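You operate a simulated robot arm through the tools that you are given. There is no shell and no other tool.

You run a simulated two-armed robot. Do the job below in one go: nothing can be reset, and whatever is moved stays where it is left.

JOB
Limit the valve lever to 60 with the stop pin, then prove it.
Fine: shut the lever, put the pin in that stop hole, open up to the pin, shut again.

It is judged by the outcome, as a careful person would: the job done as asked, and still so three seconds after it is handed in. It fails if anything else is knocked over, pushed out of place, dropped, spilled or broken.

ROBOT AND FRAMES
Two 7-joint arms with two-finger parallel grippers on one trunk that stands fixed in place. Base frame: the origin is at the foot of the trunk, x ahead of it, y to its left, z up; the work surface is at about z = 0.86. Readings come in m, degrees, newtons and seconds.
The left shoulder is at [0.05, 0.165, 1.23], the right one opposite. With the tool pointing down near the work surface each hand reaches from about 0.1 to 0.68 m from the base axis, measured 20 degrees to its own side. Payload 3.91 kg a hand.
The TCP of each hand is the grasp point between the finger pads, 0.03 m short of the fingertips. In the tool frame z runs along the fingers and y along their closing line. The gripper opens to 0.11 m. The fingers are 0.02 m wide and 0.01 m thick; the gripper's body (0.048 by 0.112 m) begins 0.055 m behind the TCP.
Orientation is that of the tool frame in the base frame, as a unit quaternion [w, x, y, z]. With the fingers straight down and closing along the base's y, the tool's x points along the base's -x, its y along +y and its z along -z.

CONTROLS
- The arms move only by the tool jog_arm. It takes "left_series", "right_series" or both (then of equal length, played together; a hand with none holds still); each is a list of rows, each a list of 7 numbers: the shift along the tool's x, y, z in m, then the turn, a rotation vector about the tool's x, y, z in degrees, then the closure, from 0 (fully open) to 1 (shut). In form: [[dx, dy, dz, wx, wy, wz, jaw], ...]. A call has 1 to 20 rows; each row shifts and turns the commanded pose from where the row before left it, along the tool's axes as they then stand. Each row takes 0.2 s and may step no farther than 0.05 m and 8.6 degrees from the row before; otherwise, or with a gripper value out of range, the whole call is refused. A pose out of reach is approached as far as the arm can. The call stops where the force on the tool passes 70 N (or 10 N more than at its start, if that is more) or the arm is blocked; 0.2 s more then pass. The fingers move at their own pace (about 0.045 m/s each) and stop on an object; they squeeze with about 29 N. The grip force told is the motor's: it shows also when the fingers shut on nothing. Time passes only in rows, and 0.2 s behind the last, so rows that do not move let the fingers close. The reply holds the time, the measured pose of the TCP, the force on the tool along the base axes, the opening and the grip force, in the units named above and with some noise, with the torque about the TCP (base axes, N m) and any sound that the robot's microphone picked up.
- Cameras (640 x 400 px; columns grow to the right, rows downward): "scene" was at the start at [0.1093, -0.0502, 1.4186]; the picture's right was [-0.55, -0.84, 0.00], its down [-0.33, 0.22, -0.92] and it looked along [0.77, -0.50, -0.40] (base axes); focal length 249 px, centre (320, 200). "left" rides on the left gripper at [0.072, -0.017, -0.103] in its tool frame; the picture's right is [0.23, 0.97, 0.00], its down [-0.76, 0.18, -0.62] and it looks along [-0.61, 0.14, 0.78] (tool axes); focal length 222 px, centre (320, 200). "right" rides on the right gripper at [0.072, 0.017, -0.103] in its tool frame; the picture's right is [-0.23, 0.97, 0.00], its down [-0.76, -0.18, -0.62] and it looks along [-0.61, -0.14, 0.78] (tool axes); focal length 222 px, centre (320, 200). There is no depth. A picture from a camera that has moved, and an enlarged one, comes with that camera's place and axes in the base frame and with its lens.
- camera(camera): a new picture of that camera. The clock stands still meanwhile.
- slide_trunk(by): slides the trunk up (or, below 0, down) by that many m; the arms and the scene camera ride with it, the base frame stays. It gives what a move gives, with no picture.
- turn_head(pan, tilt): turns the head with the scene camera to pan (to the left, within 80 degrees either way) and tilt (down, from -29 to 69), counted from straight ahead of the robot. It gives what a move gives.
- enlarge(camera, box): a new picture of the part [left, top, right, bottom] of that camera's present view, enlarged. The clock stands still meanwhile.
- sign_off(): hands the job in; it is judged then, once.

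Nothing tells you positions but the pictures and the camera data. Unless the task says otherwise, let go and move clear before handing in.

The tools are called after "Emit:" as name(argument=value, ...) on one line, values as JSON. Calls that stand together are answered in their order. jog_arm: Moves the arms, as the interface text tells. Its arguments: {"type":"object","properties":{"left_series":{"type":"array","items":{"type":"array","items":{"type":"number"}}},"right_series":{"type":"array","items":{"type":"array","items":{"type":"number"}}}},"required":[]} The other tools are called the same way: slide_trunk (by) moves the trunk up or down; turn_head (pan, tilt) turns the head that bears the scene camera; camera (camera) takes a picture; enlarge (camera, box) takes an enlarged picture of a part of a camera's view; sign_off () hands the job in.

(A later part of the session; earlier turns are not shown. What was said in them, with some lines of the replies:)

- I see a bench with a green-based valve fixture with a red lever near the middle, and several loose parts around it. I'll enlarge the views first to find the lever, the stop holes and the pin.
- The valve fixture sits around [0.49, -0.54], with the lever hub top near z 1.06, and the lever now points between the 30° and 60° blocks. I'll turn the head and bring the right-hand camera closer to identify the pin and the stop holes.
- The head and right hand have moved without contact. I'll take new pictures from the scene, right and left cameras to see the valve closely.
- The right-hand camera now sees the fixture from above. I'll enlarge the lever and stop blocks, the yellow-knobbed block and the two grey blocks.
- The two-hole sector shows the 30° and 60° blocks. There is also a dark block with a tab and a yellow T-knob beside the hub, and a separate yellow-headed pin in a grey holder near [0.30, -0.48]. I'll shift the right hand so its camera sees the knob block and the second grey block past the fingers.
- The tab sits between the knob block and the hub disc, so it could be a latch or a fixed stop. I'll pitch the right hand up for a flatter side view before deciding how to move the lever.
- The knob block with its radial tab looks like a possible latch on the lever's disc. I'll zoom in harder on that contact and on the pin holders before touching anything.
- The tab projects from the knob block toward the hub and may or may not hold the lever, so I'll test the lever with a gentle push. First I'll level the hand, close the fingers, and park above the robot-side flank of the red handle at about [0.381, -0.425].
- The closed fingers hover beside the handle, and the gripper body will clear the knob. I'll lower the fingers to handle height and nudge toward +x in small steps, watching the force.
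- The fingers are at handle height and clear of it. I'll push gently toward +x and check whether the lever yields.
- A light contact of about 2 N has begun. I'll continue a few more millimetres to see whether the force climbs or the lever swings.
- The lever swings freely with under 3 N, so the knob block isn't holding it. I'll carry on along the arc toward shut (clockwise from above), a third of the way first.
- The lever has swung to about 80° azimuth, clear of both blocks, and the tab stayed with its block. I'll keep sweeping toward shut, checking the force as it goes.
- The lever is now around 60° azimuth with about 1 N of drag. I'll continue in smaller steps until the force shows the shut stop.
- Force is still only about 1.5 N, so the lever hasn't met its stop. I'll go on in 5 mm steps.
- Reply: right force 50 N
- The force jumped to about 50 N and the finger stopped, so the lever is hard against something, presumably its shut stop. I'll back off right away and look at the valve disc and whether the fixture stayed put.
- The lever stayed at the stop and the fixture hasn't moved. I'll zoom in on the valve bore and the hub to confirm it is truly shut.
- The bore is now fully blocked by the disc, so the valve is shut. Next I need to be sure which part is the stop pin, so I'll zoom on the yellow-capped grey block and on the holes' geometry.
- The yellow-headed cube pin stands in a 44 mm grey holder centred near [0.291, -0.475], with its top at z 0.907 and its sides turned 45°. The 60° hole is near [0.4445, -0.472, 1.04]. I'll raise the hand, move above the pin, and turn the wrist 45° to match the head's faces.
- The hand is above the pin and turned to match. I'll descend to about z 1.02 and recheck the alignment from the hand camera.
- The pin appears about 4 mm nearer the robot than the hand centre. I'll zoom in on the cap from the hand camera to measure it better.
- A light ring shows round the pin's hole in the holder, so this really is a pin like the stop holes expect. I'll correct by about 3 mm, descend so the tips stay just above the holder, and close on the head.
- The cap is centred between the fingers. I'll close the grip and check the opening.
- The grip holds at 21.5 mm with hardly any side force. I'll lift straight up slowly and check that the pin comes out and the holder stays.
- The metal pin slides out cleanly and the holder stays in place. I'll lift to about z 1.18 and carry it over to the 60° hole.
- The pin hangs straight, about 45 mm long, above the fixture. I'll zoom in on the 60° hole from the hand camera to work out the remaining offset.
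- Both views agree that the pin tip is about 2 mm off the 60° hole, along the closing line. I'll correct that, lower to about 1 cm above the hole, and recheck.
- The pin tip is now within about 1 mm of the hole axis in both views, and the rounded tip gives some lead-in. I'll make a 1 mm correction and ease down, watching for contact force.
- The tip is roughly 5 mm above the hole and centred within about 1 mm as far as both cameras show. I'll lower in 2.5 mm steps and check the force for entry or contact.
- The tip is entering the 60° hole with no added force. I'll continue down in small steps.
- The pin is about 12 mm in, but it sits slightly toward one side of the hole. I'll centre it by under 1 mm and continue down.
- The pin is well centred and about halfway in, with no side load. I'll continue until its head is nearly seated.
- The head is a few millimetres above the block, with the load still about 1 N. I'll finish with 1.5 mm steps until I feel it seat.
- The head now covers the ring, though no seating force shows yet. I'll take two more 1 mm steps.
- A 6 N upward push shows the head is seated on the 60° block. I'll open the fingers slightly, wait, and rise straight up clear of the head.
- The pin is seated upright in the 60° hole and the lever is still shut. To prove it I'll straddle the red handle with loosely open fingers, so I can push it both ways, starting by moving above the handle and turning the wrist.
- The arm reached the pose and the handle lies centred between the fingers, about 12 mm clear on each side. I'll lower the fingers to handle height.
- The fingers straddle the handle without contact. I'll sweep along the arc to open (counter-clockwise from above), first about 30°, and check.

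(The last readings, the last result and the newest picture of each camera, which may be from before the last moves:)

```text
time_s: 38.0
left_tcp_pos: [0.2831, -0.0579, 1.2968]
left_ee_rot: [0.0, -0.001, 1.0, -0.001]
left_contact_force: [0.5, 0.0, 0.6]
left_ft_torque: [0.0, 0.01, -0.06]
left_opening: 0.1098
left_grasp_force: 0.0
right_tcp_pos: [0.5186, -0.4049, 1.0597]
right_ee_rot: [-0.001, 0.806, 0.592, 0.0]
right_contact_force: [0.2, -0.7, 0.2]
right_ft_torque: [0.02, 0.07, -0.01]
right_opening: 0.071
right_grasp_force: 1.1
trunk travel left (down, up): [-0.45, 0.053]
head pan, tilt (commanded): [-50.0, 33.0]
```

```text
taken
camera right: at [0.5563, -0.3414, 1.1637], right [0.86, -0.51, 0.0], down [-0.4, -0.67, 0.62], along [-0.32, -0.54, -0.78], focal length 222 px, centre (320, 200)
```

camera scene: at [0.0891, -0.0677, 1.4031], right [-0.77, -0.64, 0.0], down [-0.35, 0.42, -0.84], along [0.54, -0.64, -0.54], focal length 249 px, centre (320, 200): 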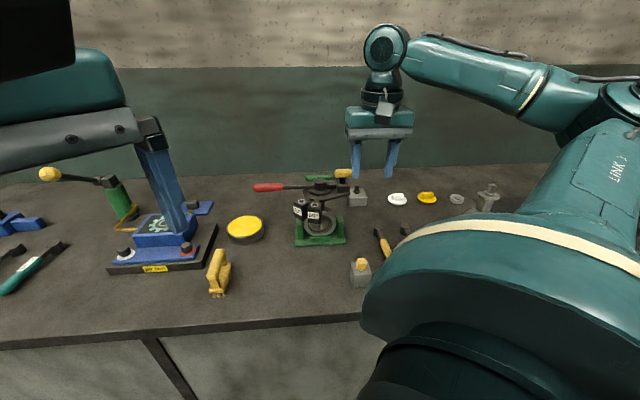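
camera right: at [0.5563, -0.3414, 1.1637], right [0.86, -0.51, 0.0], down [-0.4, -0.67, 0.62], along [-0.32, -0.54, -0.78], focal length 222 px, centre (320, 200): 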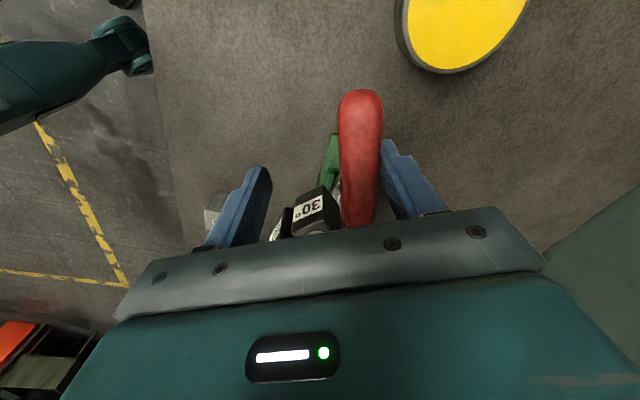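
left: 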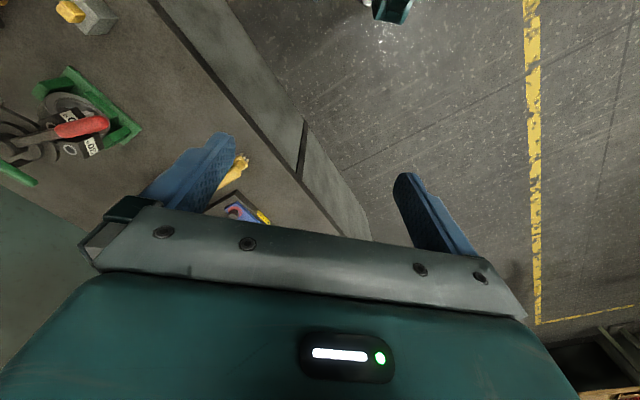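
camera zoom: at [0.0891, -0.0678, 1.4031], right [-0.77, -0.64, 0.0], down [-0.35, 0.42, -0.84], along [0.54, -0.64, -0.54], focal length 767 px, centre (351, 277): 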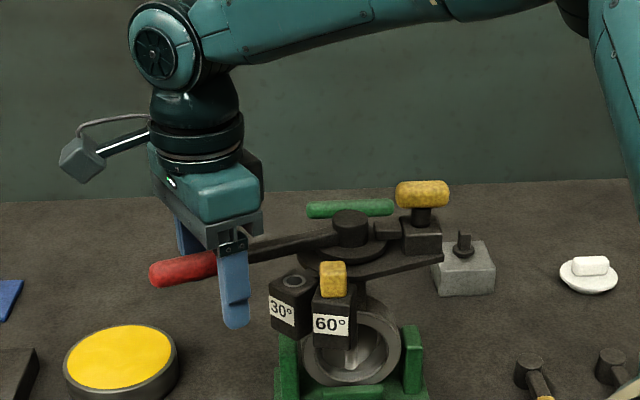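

The far finger is carrying the lever with negligible force. I'll continue toward the pin, another 20°, then slow down.

Emit:
jog_arm(right_series=[[-0.0005, -0.0118, 0, 0, 0, 0, 0.36], [-0.0015, -0.0117, 0, 0, 0, 0, 0.36], [-0.0026, -0.0115, 0, 0, 0, 0, 0.36], [-0.0035, -0.0112, 0, 0, 0, 0, 0.36]])

Emit:
enlarge(camera="scene", box=[250, 130, 380, 240])

Emit:
camera(camera="right")

```text
time_s: 39.0
left_tcp_pos: [0.2832, -0.0564, 1.2973]
left_ee_rot: [-0.001, 0.0, 1.0, 0.0]
left_contact_force: [-0.4, 0.4, 0.4]
left_ft_torque: [0.05, -0.02, 0.03]
left_opening: 0.11
left_grasp_force: 0.0
right_tcp_pos: [0.4702, -0.3993, 1.0603]
right_ee_rot: [0.0, 0.806, 0.592, -0.001]
right_contact_force: [2.2, 0.6, 0.4]
right_ft_torque: [0.0, -0.06, 0.05]
right_opening: 0.0714
right_grasp_force: 0.9
trunk travel left (down, up): [-0.45, 0.053]
head pan, tilt (commanded): [-50.0, 33.0]
```

```text
3.64 times, centred on (315, 185) of scene
camera zoom: at [0.0892, -0.0677, 1.4032], right [-0.77, -0.64, 0.0], down [-0.35, 0.42, -0.84], along [0.54, -0.64, -0.54], focal length 906 px, centre (338, 254)
```

zoom: 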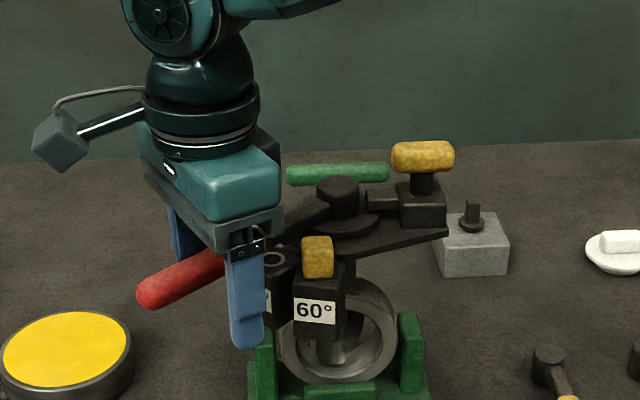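

```text
taken
camera right: at [0.5087, -0.3355, 1.1631], right [0.86, -0.51, 0.0], down [-0.4, -0.67, 0.62], along [-0.32, -0.54, -0.78], focal length 222 px, centre (320, 200)
```

right: 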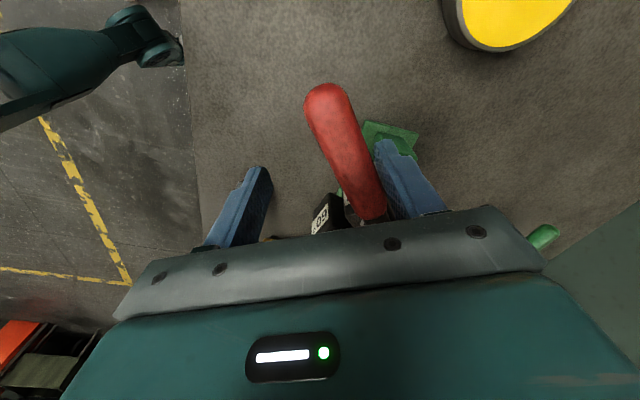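

The lever is roughly 40° open and closing on the pin. I'll go on in 2.5° steps.

Emit:
jog_arm(right_series=[[-0.0022, -0.0055, 0, 0, 0, 0, 0.36], [-0.0024, -0.0054, 0, 0, 0, 0, 0.36], [-0.0026, -0.0053, 0, 0, 0, 0, 0.36]])

Emit:
enlarge(camera="scene", box=[275, 160, 345, 220])

```text
time_s: 39.8
left_tcp_pos: [0.2823, -0.0561, 1.2957]
left_ee_rot: [0.0, 0.001, 1.0, -0.001]
left_contact_force: [-0.2, 0.1, -0.2]
left_ft_torque: [-0.01, -0.01, -0.03]
left_opening: 0.1099
left_grasp_force: 0.1
right_tcp_pos: [0.4523, -0.4007, 1.0616]
right_ee_rot: [0.001, 0.806, 0.592, 0.0]
right_contact_force: [3.0, 0.4, 1.2]
right_ft_torque: [0.01, -0.08, 0.07]
right_opening: 0.0715
right_grasp_force: 0.9
trunk travel left (down, up): [-0.45, 0.053]
head pan, tilt (commanded): [-50.0, 33.0]
```

```text
6.67 times, centred on (310, 190) of scene
camera zoom: at [0.0892, -0.0677, 1.4032], right [-0.77, -0.64, 0.0], down [-0.35, 0.42, -0.84], along [0.54, -0.64, -0.54], focal length 1661 px, centre (387, 267)
```

zoom: 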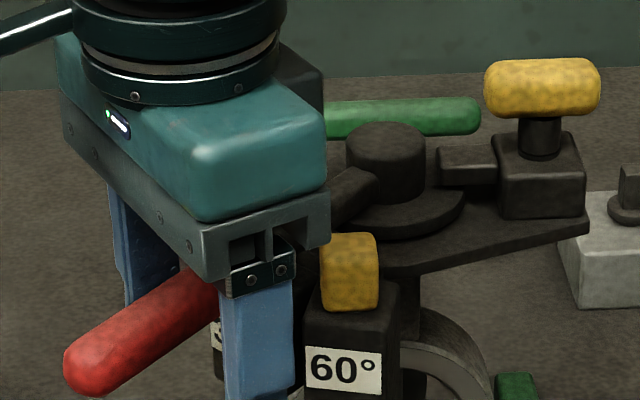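

The lever is nearing the pin head, with about 3 N of drag. I'll continue one or two small steps at a time.

Emit:
jog_arm(right_series=[[-0.0029, -0.0052, 0, 0, 0, 0, 0.36], [-0.0015, -0.0026, 0, 0, 0, 0, 0.36]])

Emit:
enlarge(camera="scene", box=[275, 160, 345, 220])

```text
time_s: 40.4
left_tcp_pos: [0.2828, -0.0557, 1.2957]
left_ee_rot: [0.0, 0.001, 1.0, 0.0]
left_contact_force: [-0.2, -0.6, 0.5]
left_ft_torque: [-0.01, 0.0, 0.01]
left_opening: 0.11
left_grasp_force: 0.1
right_tcp_pos: [0.4455, -0.4024, 1.0616]
right_ee_rot: [0.0, 0.806, 0.592, -0.001]
right_contact_force: [2.6, 0.8, -0.8]
right_ft_torque: [0.0, -0.04, 0.07]
right_opening: 0.0714
right_grasp_force: 0.7
trunk travel left (down, up): [-0.45, 0.053]
head pan, tilt (commanded): [-50.0, 33.0]
```

```text
6.67 times, centred on (310, 190) of scene
camera zoom: at [0.0895, -0.0676, 1.4031], right [-0.77, -0.64, 0.0], down [-0.35, 0.42, -0.84], along [0.54, -0.64, -0.54], focal length 1661 px, centre (387, 267)
```

zoom: 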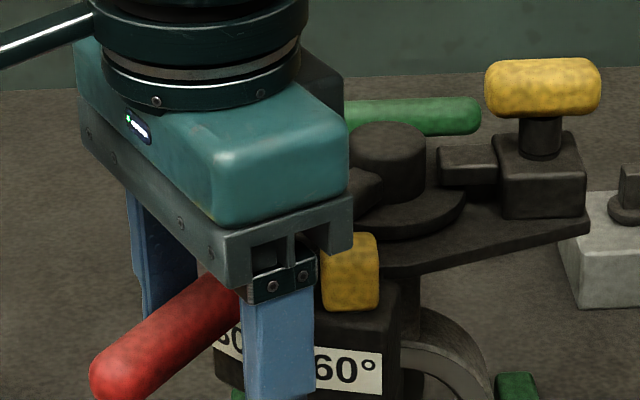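

No contact with the pin yet. I'll check the hand view, then keep nudging.

Emit:
jog_arm(right_series=[[-0.0015, -0.0026, 0, 0, 0, 0, 0.36], [-0.0015, -0.0025, 0, 0, 0, 0, 0.36]])

Emit:
camera(camera="right")

Emit:
enlarge(camera="scene", box=[275, 160, 345, 220])

```text
time_s: 41.0
left_tcp_pos: [0.2834, -0.0579, 1.297]
left_ee_rot: [0.0, 0.0, 1.0, 0.0]
left_contact_force: [-0.2, -0.7, 0.2]
left_ft_torque: [-0.01, 0.02, 0.0]
left_opening: 0.1097
left_grasp_force: 0.1
right_tcp_pos: [0.4391, -0.4038, 1.0614]
right_ee_rot: [0.0, 0.806, 0.592, 0.0]
right_contact_force: [2.9, 0.8, -0.5]
right_ft_torque: [-0.02, -0.04, 0.11]
right_opening: 0.0713
right_grasp_force: 0.3
trunk travel left (down, up): [-0.45, 0.053]
head pan, tilt (commanded): [-50.0, 33.0]
```

```text
taken
camera right: at [0.4778, -0.3408, 1.164], right [0.86, -0.51, 0.0], down [-0.4, -0.67, 0.62], along [-0.32, -0.54, -0.78], focal length 222 px, centre (320, 200)
```

right: 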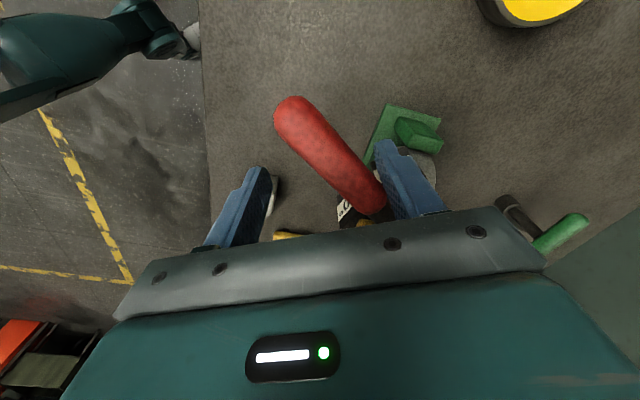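

```text
6.67 times, centred on (310, 190) of scene
camera zoom: at [0.0894, -0.0676, 1.4032], right [-0.77, -0.64, 0.0], down [-0.35, 0.42, -0.84], along [0.54, -0.64, -0.54], focal length 1661 px, centre (387, 267)
```

zoom: 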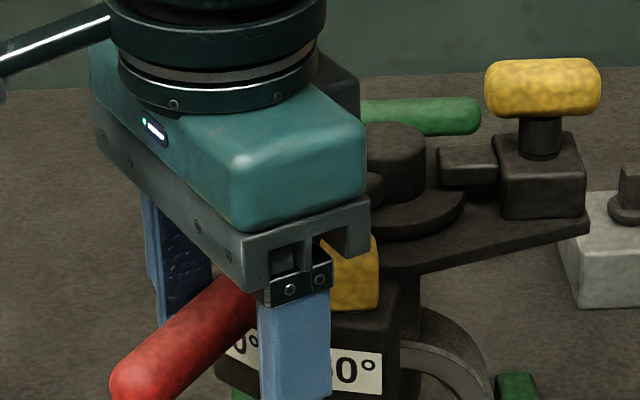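

The lever is about 55° open with only running friction, so the pin hasn't been reached. I'll continue in roughly 1° steps until the force rises.

Emit:
jog_arm(right_series=[[-0.0013, -0.002, 0, 0, 0, 0, 0.36], [-0.0013, -0.002, 0, 0, 0, 0, 0.36]])

```text
time_s: 41.6
left_tcp_pos: [0.2824, -0.0561, 1.2956]
left_ee_rot: [0.0, 0.0, 1.0, 0.0]
left_contact_force: [0.2, 0.5, -1.0]
left_ft_torque: [-0.04, 0.01, 0.02]
left_opening: 0.1099
left_grasp_force: 0.0
right_tcp_pos: [0.4349, -0.405, 1.0618]
right_ee_rot: [0.0, 0.806, 0.592, 0.0]
right_contact_force: [3.2, 2.1, 1.3]
right_ft_torque: [0.01, -0.04, 0.11]
right_opening: 0.0719
right_grasp_force: 1.7
trunk travel left (down, up): [-0.45, 0.053]
head pan, tilt (commanded): [-50.0, 33.0]
```

Emit:
jog_arm(right_series=[[-0.0013, -0.002, 0, 0, 0, 0, 0.36], [-0.0013, -0.002, 0, 0, 0, 0, 0.36]])

Emit:
camera(camera="right")

Emit:
enlarge(camera="scene", box=[275, 160, 345, 220])

```text
time_s: 42.2
left_tcp_pos: [0.2844, -0.0545, 1.2963]
left_ee_rot: [-0.001, -0.001, 1.0, -0.001]
left_contact_force: [0.4, 0.9, 0.5]
left_ft_torque: [0.03, -0.03, 0.01]
left_opening: 0.1101
left_grasp_force: 0.1
right_tcp_pos: [0.4322, -0.4055, 1.0608]
right_ee_rot: [0.001, 0.806, 0.592, 0.001]
right_contact_force: [14.1, 9.8, -2.0]
right_ft_torque: [0.02, 0.0, 0.67]
right_opening: 0.0761
right_grasp_force: 5.8
trunk travel left (down, up): [-0.45, 0.053]
head pan, tilt (commanded): [-50.0, 33.0]
```

```text
taken
camera right: at [0.47, -0.3422, 1.1643], right [0.86, -0.51, 0.0], down [-0.4, -0.67, 0.62], along [-0.31, -0.54, -0.78], focal length 222 px, centre (320, 200)
```

right: 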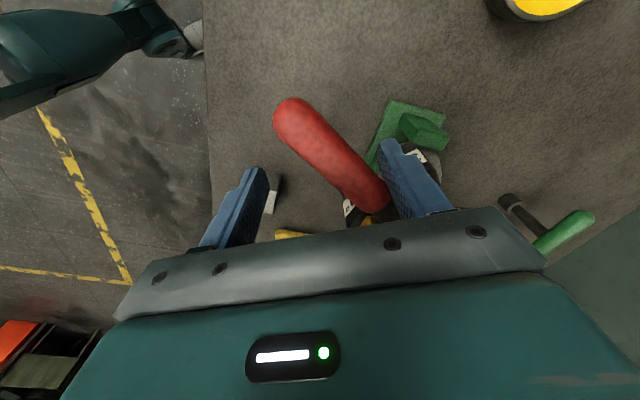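

```text
6.67 times, centred on (310, 190) of scene
camera zoom: at [0.0911, -0.0664, 1.403], right [-0.77, -0.64, 0.0], down [-0.35, 0.42, -0.84], along [0.54, -0.64, -0.54], focal length 1661 px, centre (387, 267)
```

zoom: 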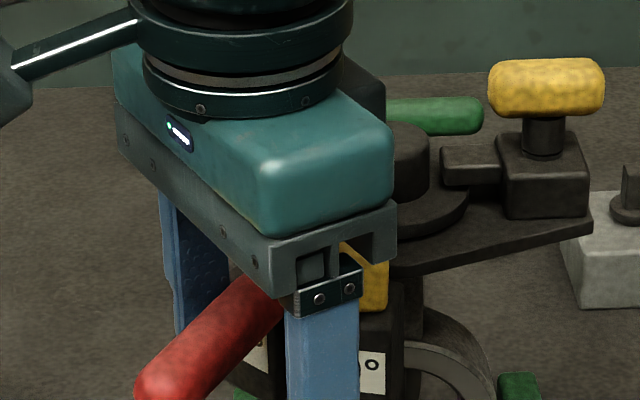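

The force jumped to about 17 N and the lever stopped at roughly 59–60°, so it's against the pin. I'll back off a few millimetres, lift clear, and look at the lever and pin contact.

Emit:
jog_arm(right_series=[[0.0013, 0.002, 0, 0, 0, 0, 0.36], [0.0026, 0.004, 0, 0, 0, 0, 0.36], [0.0026, 0.004, 0, 0, 0, 0, 0.36], [0, 0, -0.04, 0, 0, 0, 0.36], [0, 0, -0.05, 0, 0, 0, 0.36], [0, 0, 0, 0, 0, 0, 0.36]])

Emit:
enlarge(camera="scene", box=[260, 140, 360, 230])

Emit:
enlarge(camera="right", box=[220, 60, 440, 230])

```text
time_s: 43.6
left_tcp_pos: [0.2834, -0.0567, 1.2963]
left_ee_rot: [0.0, 0.0, 1.0, 0.001]
left_contact_force: [-0.1, 0.2, -0.1]
left_ft_torque: [-0.03, 0.0, -0.02]
left_opening: 0.1099
left_grasp_force: 0.0
right_tcp_pos: [0.4427, -0.4075, 1.1492]
right_ee_rot: [0.001, 0.806, 0.592, 0.0]
right_contact_force: [0.4, 0.3, 0.0]
right_ft_torque: [0.0, 0.0, 0.02]
right_opening: 0.0703
right_grasp_force: 0.1
trunk travel left (down, up): [-0.45, 0.053]
head pan, tilt (commanded): [-50.0, 33.0]
```

```text
4.44 times, centred on (310, 185) of scene
camera zoom: at [0.0892, -0.0681, 1.4031], right [-0.77, -0.64, 0.0], down [-0.35, 0.42, -0.84], along [0.54, -0.64, -0.55], focal length 1107 px, centre (364, 267)
```

zoom: 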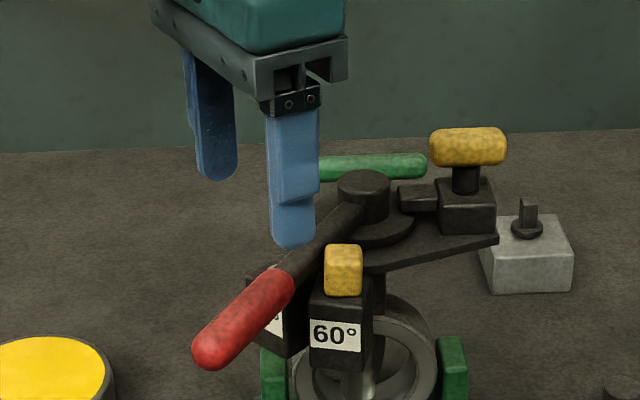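

```text
2.35 times, centred on (330, 145) of right
camera zoom: at [0.4821, -0.3434, 1.2534], right [0.86, -0.51, 0.0], down [-0.4, -0.67, 0.62], along [-0.32, -0.54, -0.78], focal length 523 px, centre (296, 329)
```

zoom: 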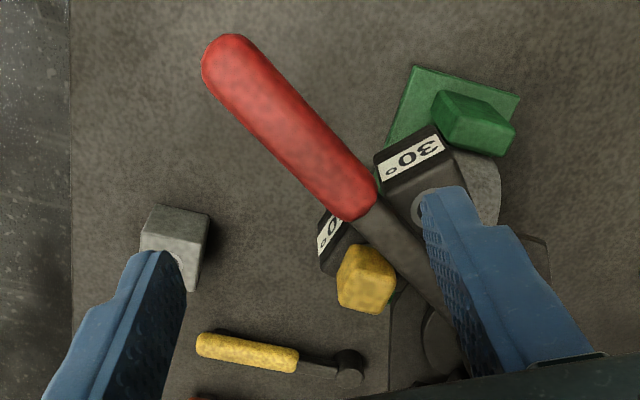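

The lever rests right beside the pin head, well short of its starting position. I'll zoom on the contact to be sure it reached the pin.

Emit:
enlarge(camera="right", box=[320, 120, 390, 190])

Emit:
enlarge(camera="scene", box=[295, 175, 335, 210])

```text
5.71 times, centred on (355, 155) of right
camera zoom: at [0.4821, -0.3434, 1.2534], right [0.86, -0.51, 0.0], down [-0.4, -0.67, 0.62], along [-0.32, -0.54, -0.78], focal length 1269 px, centre (120, 457)
```

zoom: 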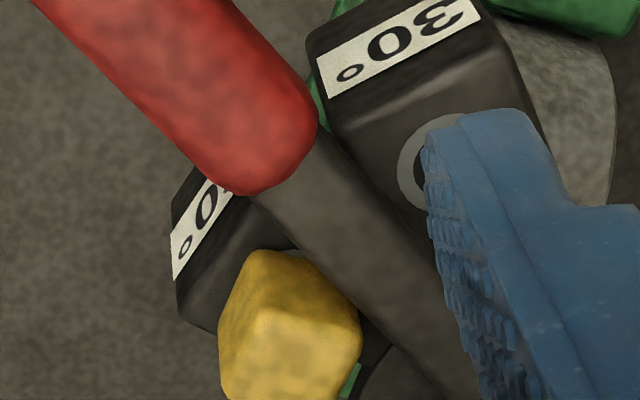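

```text
11.43 times, centred on (315, 192) of scene
camera zoom: at [0.0892, -0.0681, 1.4031], right [-0.77, -0.64, 0.0], down [-0.35, 0.42, -0.84], along [0.54, -0.64, -0.55], focal length 2848 px, centre (377, 286)
```

zoom: 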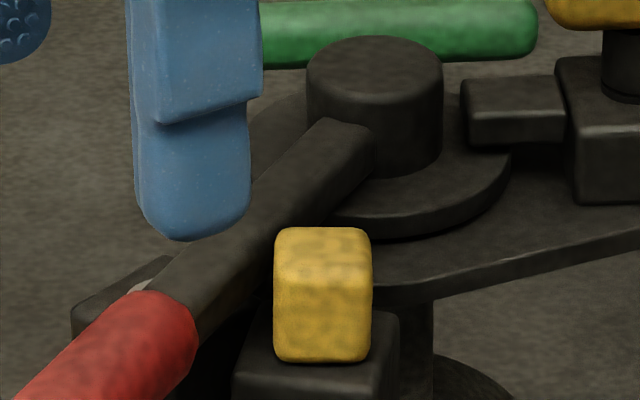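

The lever's arm is flush against the yellow head, so the 60° limit is proven. Now I'll lower the fingers round the handle again, centre them, and start swinging it back to shut.

Emit:
jog_arm(right_series=[[0, 0, 0.045, 0, 0, 0, 0.36], [0, 0, 0.043, 0, 0, 0, 0.36], [0.0046, 0.0078, 0, 0, 0, 0, 0.42], [0, 0, 0, 0, 0, 0, 0.5]])

Emit:
camera(camera="right")

```text
time_s: 44.6
left_tcp_pos: [0.2822, -0.0547, 1.2963]
left_ee_rot: [-0.001, 0.0, 1.0, 0.0]
left_contact_force: [0.1, -0.4, 0.7]
left_ft_torque: [0.02, 0.0, 0.02]
left_opening: 0.1099
left_grasp_force: 0.1
right_tcp_pos: [0.4526, -0.4016, 1.0635]
right_ee_rot: [0.0, 0.806, 0.592, 0.0]
right_contact_force: [-0.4, -0.4, 0.2]
right_ft_torque: [0.0, 0.01, -0.02]
right_opening: 0.055
right_grasp_force: 0.0
trunk travel left (down, up): [-0.45, 0.053]
head pan, tilt (commanded): [-50.0, 33.0]
```

```text
taken
camera right: at [0.4907, -0.3397, 1.1653], right [0.86, -0.51, 0.0], down [-0.4, -0.67, 0.62], along [-0.32, -0.54, -0.78], focal length 222 px, centre (320, 200)
```

right: 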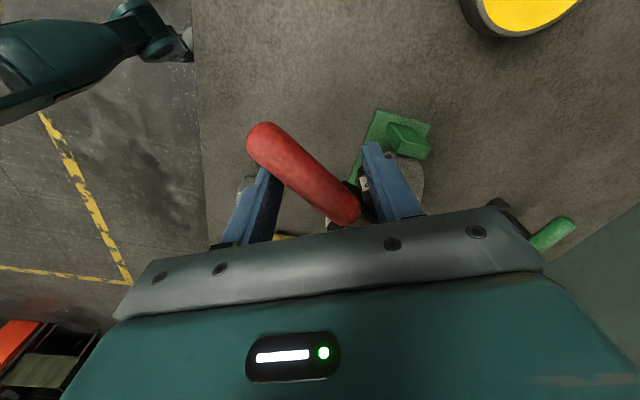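

The handle sits between the fingers with no load. I'll sweep clockwise toward shut in two stages.

Emit:
jog_arm(right_series=[[0.0052, 0.0106, 0, 0, 0, 0, 0.5], [0.0042, 0.011, 0, 0, 0, 0, 0.5], [0.0033, 0.0113, 0, 0, 0, 0, 0.5], [0.0023, 0.0116, 0, 0, 0, 0, 0.5], [0.0012, 0.0117, 0, 0, 0, 0, 0.5], [0.0002, 0.0118, 0, 0, 0, 0, 0.5]])

Emit:
enlarge(camera="scene", box=[230, 110, 390, 240])

Emit:
camera(camera="right")

```text
time_s: 46.0
left_tcp_pos: [0.2833, -0.0569, 1.2964]
left_ee_rot: [0.001, 0.0, 1.0, 0.0]
left_contact_force: [0.3, 0.2, 0.1]
left_ft_torque: [-0.02, 0.03, 0.0]
left_opening: 0.1104
left_grasp_force: 0.1
right_tcp_pos: [0.5206, -0.4054, 1.0652]
right_ee_rot: [0.0, 0.806, 0.592, -0.001]
right_contact_force: [-1.8, 0.6, -1.1]
right_ft_torque: [0.02, -0.01, -0.01]
right_opening: 0.056
right_grasp_force: 0.9
trunk travel left (down, up): [-0.45, 0.053]
head pan, tilt (commanded): [-50.0, 33.0]
```

```text
3.08 times, centred on (310, 175) of scene
camera zoom: at [0.0891, -0.0676, 1.4031], right [-0.77, -0.64, 0.0], down [-0.35, 0.42, -0.84], along [0.54, -0.64, -0.54], focal length 767 px, centre (351, 277)
```

zoom: 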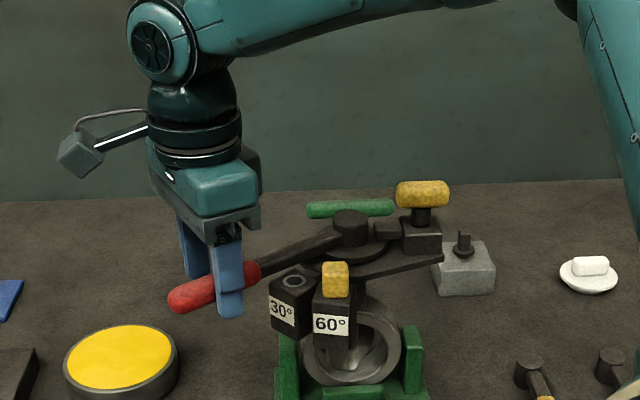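

```text
taken
camera right: at [0.5593, -0.3424, 1.1669], right [0.86, -0.51, 0.0], down [-0.4, -0.67, 0.62], along [-0.32, -0.54, -0.78], focal length 222 px, centre (320, 200)
```

right: 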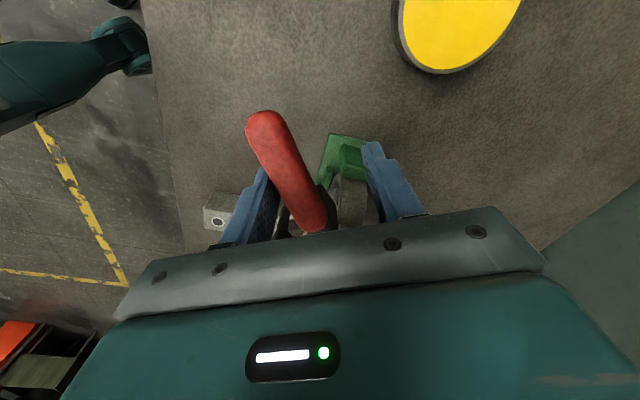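

The pin stayed put and the lever follows. I'll continue another 20° and then slow down for the shut stop.

Emit:
jog_arm(right_series=[[-0.0008, 0.0118, 0, 0, 0, 0, 0.5], [-0.0018, 0.0116, 0, 0, 0, 0, 0.5], [-0.0029, 0.0114, 0, 0, 0, 0, 0.5], [-0.0038, 0.0111, 0, 0, 0, 0, 0.5]])

Emit:
camera(camera="right")

Emit:
enlarge(camera="scene", box=[220, 110, 380, 240])

```text
time_s: 47.0
left_tcp_pos: [0.2834, -0.0554, 1.2964]
left_ee_rot: [0.0, -0.001, 1.0, 0.0]
left_contact_force: [0.0, -0.2, -0.1]
left_ft_torque: [-0.01, 0.01, 0.0]
left_opening: 0.1099
left_grasp_force: 0.1
right_tcp_pos: [0.5603, -0.4288, 1.0637]
right_ee_rot: [-0.001, 0.806, 0.592, 0.0]
right_contact_force: [-2.1, 2.2, -0.3]
right_ft_torque: [0.05, -0.01, -0.04]
right_opening: 0.0562
right_grasp_force: 1.2
trunk travel left (down, up): [-0.45, 0.053]
head pan, tilt (commanded): [-50.0, 33.0]
```

```text
taken
camera right: at [0.5993, -0.3645, 1.166], right [0.86, -0.51, 0.0], down [-0.4, -0.67, 0.62], along [-0.32, -0.54, -0.78], focal length 222 px, centre (320, 200)
```

right: 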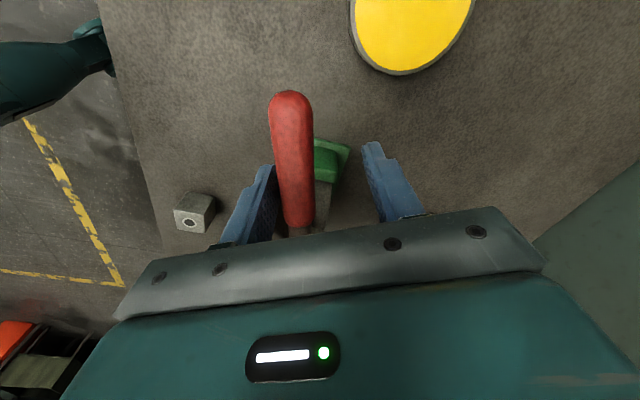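

```text
3.08 times, centred on (300, 175) of scene
camera zoom: at [0.089, -0.0674, 1.4032], right [-0.77, -0.64, 0.0], down [-0.35, 0.42, -0.84], along [0.54, -0.64, -0.54], focal length 767 px, centre (382, 277)
```

zoom: 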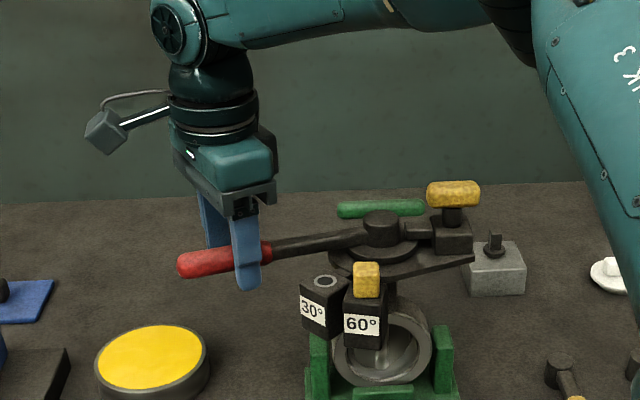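

About 13° remain to the shut stop. I'll go on in 2.5° steps, watching the force.

Emit:
jog_arm(right_series=[[-0.0023, 0.0055, 0, 0, 0, 0, 0.5], [-0.0025, 0.0054, 0, 0, 0, 0, 0.5], [-0.0027, 0.0052, 0, 0, 0, 0, 0.5]])

Emit:
enlarge(camera="scene", box=[220, 110, 380, 240])

```text
time_s: 47.8
left_tcp_pos: [0.2826, -0.0556, 1.2971]
left_ee_rot: [0.0, -0.001, 1.0, 0.001]
left_contact_force: [0.0, -0.4, 0.4]
left_ft_torque: [0.02, -0.02, 0.0]
left_opening: 0.1101
left_grasp_force: 0.0
right_tcp_pos: [0.5749, -0.4399, 1.0642]
right_ee_rot: [0.0, 0.806, 0.592, 0.0]
right_contact_force: [-1.3, 3.3, -0.2]
right_ft_torque: [0.0, 0.03, -0.09]
right_opening: 0.0556
right_grasp_force: 1.0
trunk travel left (down, up): [-0.45, 0.053]
head pan, tilt (commanded): [-50.0, 33.0]
```

```text
3.08 times, centred on (300, 175) of scene
camera zoom: at [0.0889, -0.0674, 1.4032], right [-0.77, -0.64, 0.0], down [-0.35, 0.42, -0.84], along [0.54, -0.64, -0.54], focal length 767 px, centre (382, 277)
```

zoom: 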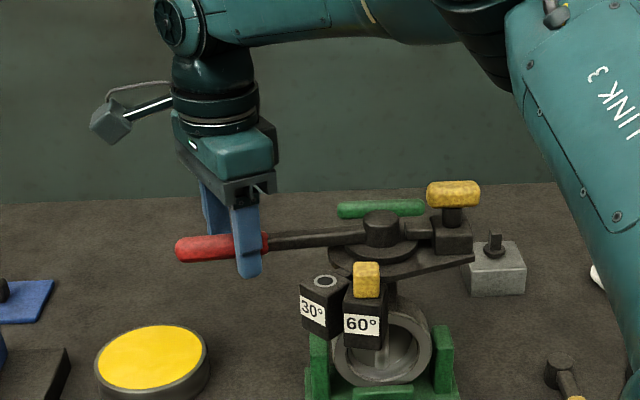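

The lever is within a few degrees of shut, compared with the earlier view. I'll ease on in smaller steps until the stop is felt.

Emit:
jog_arm(right_series=[[-0.0029, 0.0051, 0, 0, 0, 0, 0.5], [-0.0013, 0.002, 0, 0, 0, 0, 0.5]])

Emit:
enlarge(camera="scene", box=[220, 110, 380, 240])

```text
time_s: 48.4
left_tcp_pos: [0.2823, -0.055, 1.2961]
left_ee_rot: [0.0, 0.001, 1.0, 0.0]
left_contact_force: [-0.5, -0.7, -0.1]
left_ft_torque: [0.02, -0.01, -0.03]
left_opening: 0.11
left_grasp_force: 0.1
right_tcp_pos: [0.579, -0.4466, 1.0645]
right_ee_rot: [0.0, 0.806, 0.592, 0.0]
right_contact_force: [-1.2, 2.8, -0.7]
right_ft_torque: [0.02, 0.04, -0.04]
right_opening: 0.056
right_grasp_force: 1.3
trunk travel left (down, up): [-0.45, 0.053]
head pan, tilt (commanded): [-50.0, 33.0]
```

```text
3.08 times, centred on (300, 175) of scene
camera zoom: at [0.0888, -0.0674, 1.4032], right [-0.77, -0.64, 0.0], down [-0.35, 0.42, -0.84], along [0.54, -0.64, -0.54], focal length 767 px, centre (382, 277)
```

zoom: 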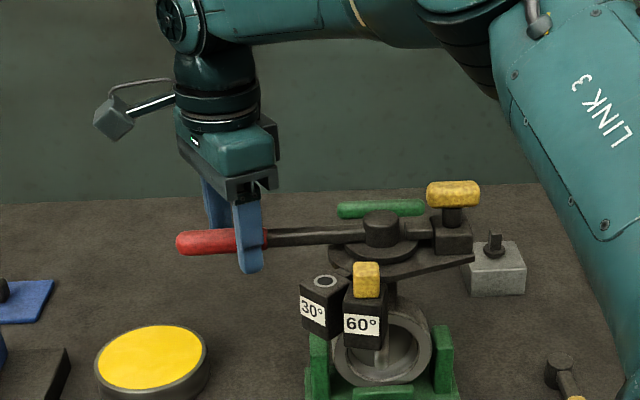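

Only about 2° remain by comparison with the earlier shut picture. I'll make two more 1° nudges.

Emit:
jog_arm(right_series=[[-0.0013, 0.002, 0, 0, 0, 0, 0.5], [-0.0013, 0.002, 0, 0, 0, 0, 0.5]])

Emit:
enlarge(camera="scene", box=[220, 110, 380, 240])

```text
time_s: 49.0
left_tcp_pos: [0.2823, -0.055, 1.2965]
left_ee_rot: [0.0, 0.0, 1.0, -0.001]
left_contact_force: [-0.3, 0.4, 0.0]
left_ft_torque: [0.04, 0.0, 0.0]
left_opening: 0.1099
left_grasp_force: 0.1
right_tcp_pos: [0.5818, -0.4508, 1.0635]
right_ee_rot: [0.0, 0.806, 0.592, 0.0]
right_contact_force: [-2.4, 3.8, -0.1]
right_ft_torque: [-0.04, 0.07, -0.17]
right_opening: 0.0569
right_grasp_force: 2.2
trunk travel left (down, up): [-0.45, 0.053]
head pan, tilt (commanded): [-50.0, 33.0]
```

```text
3.08 times, centred on (300, 175) of scene
camera zoom: at [0.0887, -0.0672, 1.4032], right [-0.77, -0.64, 0.0], down [-0.35, 0.42, -0.84], along [0.54, -0.64, -0.54], focal length 767 px, centre (382, 277)
```

zoom: 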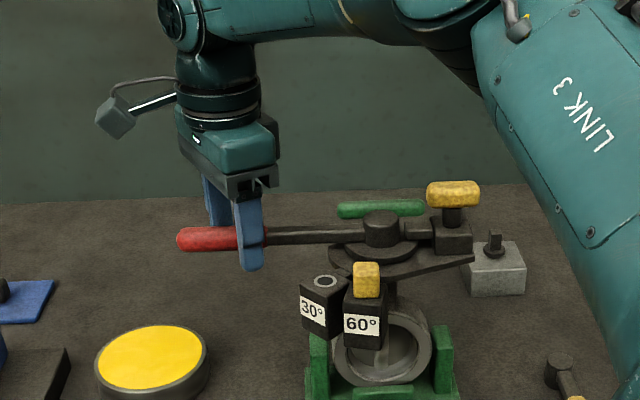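

The lever matches the earlier shut picture and the force has begun to rise. One more 1–2 mm nudge should confirm the stop.

Emit:
jog_arm(right_series=[[-0.0011, 0.0017, 0, 0, 0, 0, 0.5], [-0.0008, 0.0012, 0, 0, 0, 0, 0.5]])

```text
time_s: 49.6
left_tcp_pos: [0.283, -0.0544, 1.2964]
left_ee_rot: [0.0, -0.001, 1.0, 0.0]
left_contact_force: [1.0, 0.9, -0.1]
left_ft_torque: [-0.01, -0.01, 0.02]
left_opening: 0.1096
left_grasp_force: 0.0
right_tcp_pos: [0.5832, -0.4514, 1.064]
right_ee_rot: [-0.001, 0.805, 0.593, -0.001]
right_contact_force: [-9.1, 14.4, -4.8]
right_ft_torque: [0.07, -0.13, -0.49]
right_opening: 0.0611
right_grasp_force: 5.5
trunk travel left (down, up): [-0.45, 0.053]
head pan, tilt (commanded): [-50.0, 33.0]
```

A 17 N rise confirms the lever is hard on its shut stop. I'll unload by 5 mm, open the fingers a little wider, and lift straight off the handle.

Emit:
jog_arm(right_series=[[0.0027, -0.0042, 0, 0, 0, 0, 0.4], [0.001, -0.0016, 0, 0, 0, 0, 0.34], [0, 0, 0, 0, 0, 0, 0.34], [0, 0, -0.03, 0, 0, 0, 0.34], [0, 0, -0.04, 0, 0, 0, 0.34], [0, 0, -0.045, 0, 0, 0, 0.34], [0, 0, -0.045, 0, 0, 0, 0.34]])

Emit:
enlarge(camera="scene", box=[220, 130, 380, 240])

Emit:
camera(camera="right")

```text
time_s: 51.2
left_tcp_pos: [0.2831, -0.0562, 1.2959]
left_ee_rot: [0.0, 0.0, 1.0, 0.001]
left_contact_force: [-0.1, 0.4, -0.6]
left_ft_torque: [0.01, -0.04, 0.01]
left_opening: 0.11
left_grasp_force: 0.0
right_tcp_pos: [0.5816, -0.4486, 1.2214]
right_ee_rot: [-0.001, 0.807, 0.591, -0.002]
right_contact_force: [-0.7, 0.5, 0.3]
right_ft_torque: [0.03, 0.01, 0.03]
right_opening: 0.0728
right_grasp_force: 0.1
trunk travel left (down, up): [-0.45, 0.053]
head pan, tilt (commanded): [-50.0, 33.0]
```

```text
3.64 times, centred on (300, 185) of scene
camera zoom: at [0.0897, -0.0683, 1.4031], right [-0.77, -0.64, 0.0], down [-0.35, 0.42, -0.84], along [0.54, -0.64, -0.55], focal length 906 px, centre (393, 254)
```

zoom: 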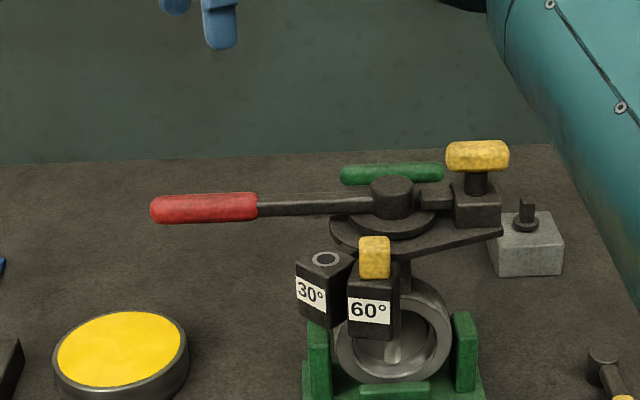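

```text
taken
camera right: at [0.6203, -0.3856, 1.324], right [0.86, -0.51, 0.0], down [-0.4, -0.67, 0.62], along [-0.32, -0.54, -0.78], focal length 222 px, centre (320, 200)
```

right: 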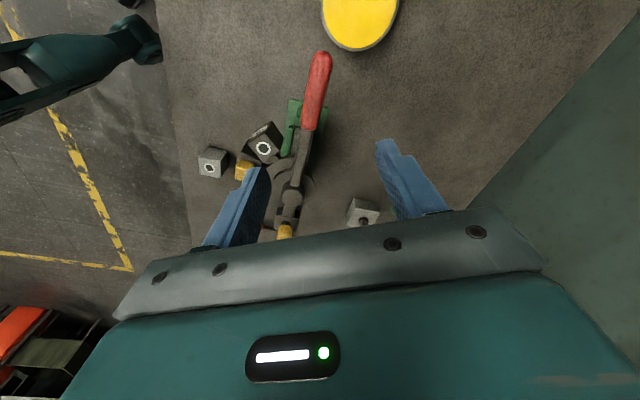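

The lever is back exactly where it lay when first shut, and nothing else looks disturbed. I'll check the pin's seating up close, then move the hand clear.

Emit:
enlarge(camera="scene", box=[295, 185, 335, 220])

Emit:
jog_arm(right_series=[[-0.01, -0.045, -0.01, 0, 0, 0, 0.34], [-0.01, -0.045, -0.01, 0, 0, -8, 0.34], [0, -0.045, -0.01, 0, 0, -8, 0.34], [0, -0.03, 0, 0, 0, -8, 0.34], [0, 0, 0, 0, 0, -8, 0.34]])

Emit:
camera(camera="scene")

Emit:
enlarge(camera="scene", box=[220, 130, 380, 240])

```text
11.43 times, centred on (315, 202) of scene
camera zoom: at [0.0897, -0.0683, 1.4031], right [-0.77, -0.64, 0.0], down [-0.35, 0.42, -0.84], along [0.54, -0.64, -0.55], focal length 2848 px, centre (377, 171)
```

zoom: 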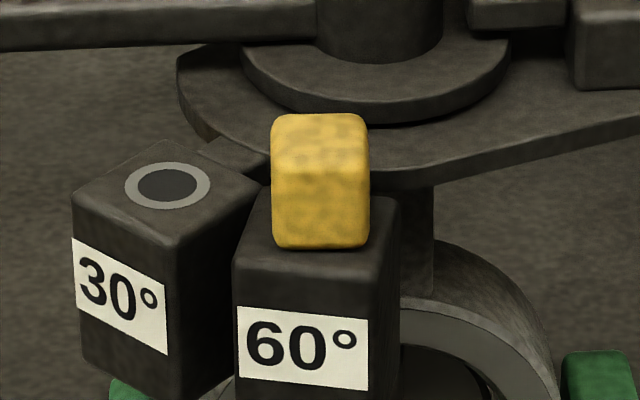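

```text
time_s: 52.4
left_tcp_pos: [0.2824, -0.0562, 1.2978]
left_ee_rot: [0.0, -0.001, 1.0, 0.001]
left_contact_force: [0.1, -0.7, -0.4]
left_ft_torque: [-0.02, -0.01, 0.04]
left_opening: 0.1097
left_grasp_force: 0.1
right_tcp_pos: [0.4157, -0.432, 1.2528]
right_ee_rot: [0.0, 0.61, 0.792, 0.0]
right_contact_force: [-0.1, 0.2, 0.5]
right_ft_torque: [-0.04, 0.01, -0.01]
right_opening: 0.0727
right_grasp_force: 0.1
trunk travel left (down, up): [-0.45, 0.053]
head pan, tilt (commanded): [-50.0, 33.0]
```

```text
taken
camera scene: at [0.0891, -0.0675, 1.4031], right [-0.77, -0.64, 0.0], down [-0.35, 0.42, -0.84], along [0.54, -0.64, -0.54], focal length 249 px, centre (320, 200)
```

scene: 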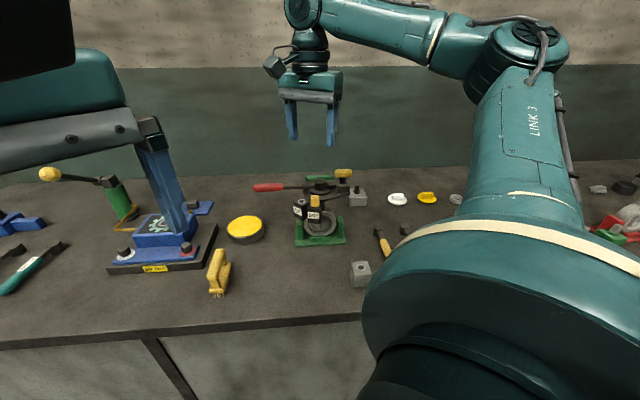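

```text
3.64 times, centred on (300, 185) of scene
camera zoom: at [0.0891, -0.0675, 1.4031], right [-0.77, -0.64, 0.0], down [-0.35, 0.42, -0.84], along [0.54, -0.64, -0.54], focal length 906 px, centre (393, 254)
```

zoom: 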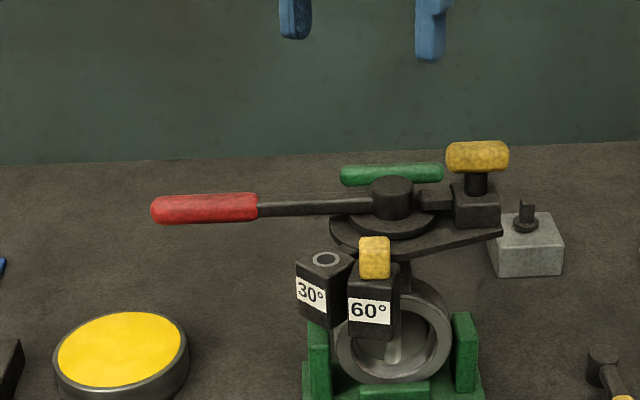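

The pin is fully seated in the 60° hole, the lever is shut on its stop after being opened to the pin, and the hand is clear with everything else in place. I'm handing the job in.

Emit:
sign_off()

```text
The job is handed in.
```

The valve lever is now limited to 60 by the stop pin, the limit has been tested, and the lever is shut. I've handed the job in; no verdict has come back.

1. **Shut:** I swung the lever from about 70° open to its shut stop. The valve bore was then fully blocked.
2. **Pin:** I moved the yellow-headed pin from its grey holder into the 60° hole and pressed it down until its head met the block.
3. **Proof:** I opened the lever until it stopped against the pin. The force rose from about 3 N to 17 N, and I measured the lever at about 59° from the pictures, give or take a couple of degrees. The head was first set in at an angle and appears to have turned to lie flat against the lever.
4. **Shut again:** I swung the lever back to its shut stop, again confirmed by a rise to about 17 N. It lies where it did the first time.

In the last pictures the pin is still fully seated, nothing else has moved, and the right hand is clear. I left the yellow T-knob beside the hub alone, because it wasn't holding the lever.
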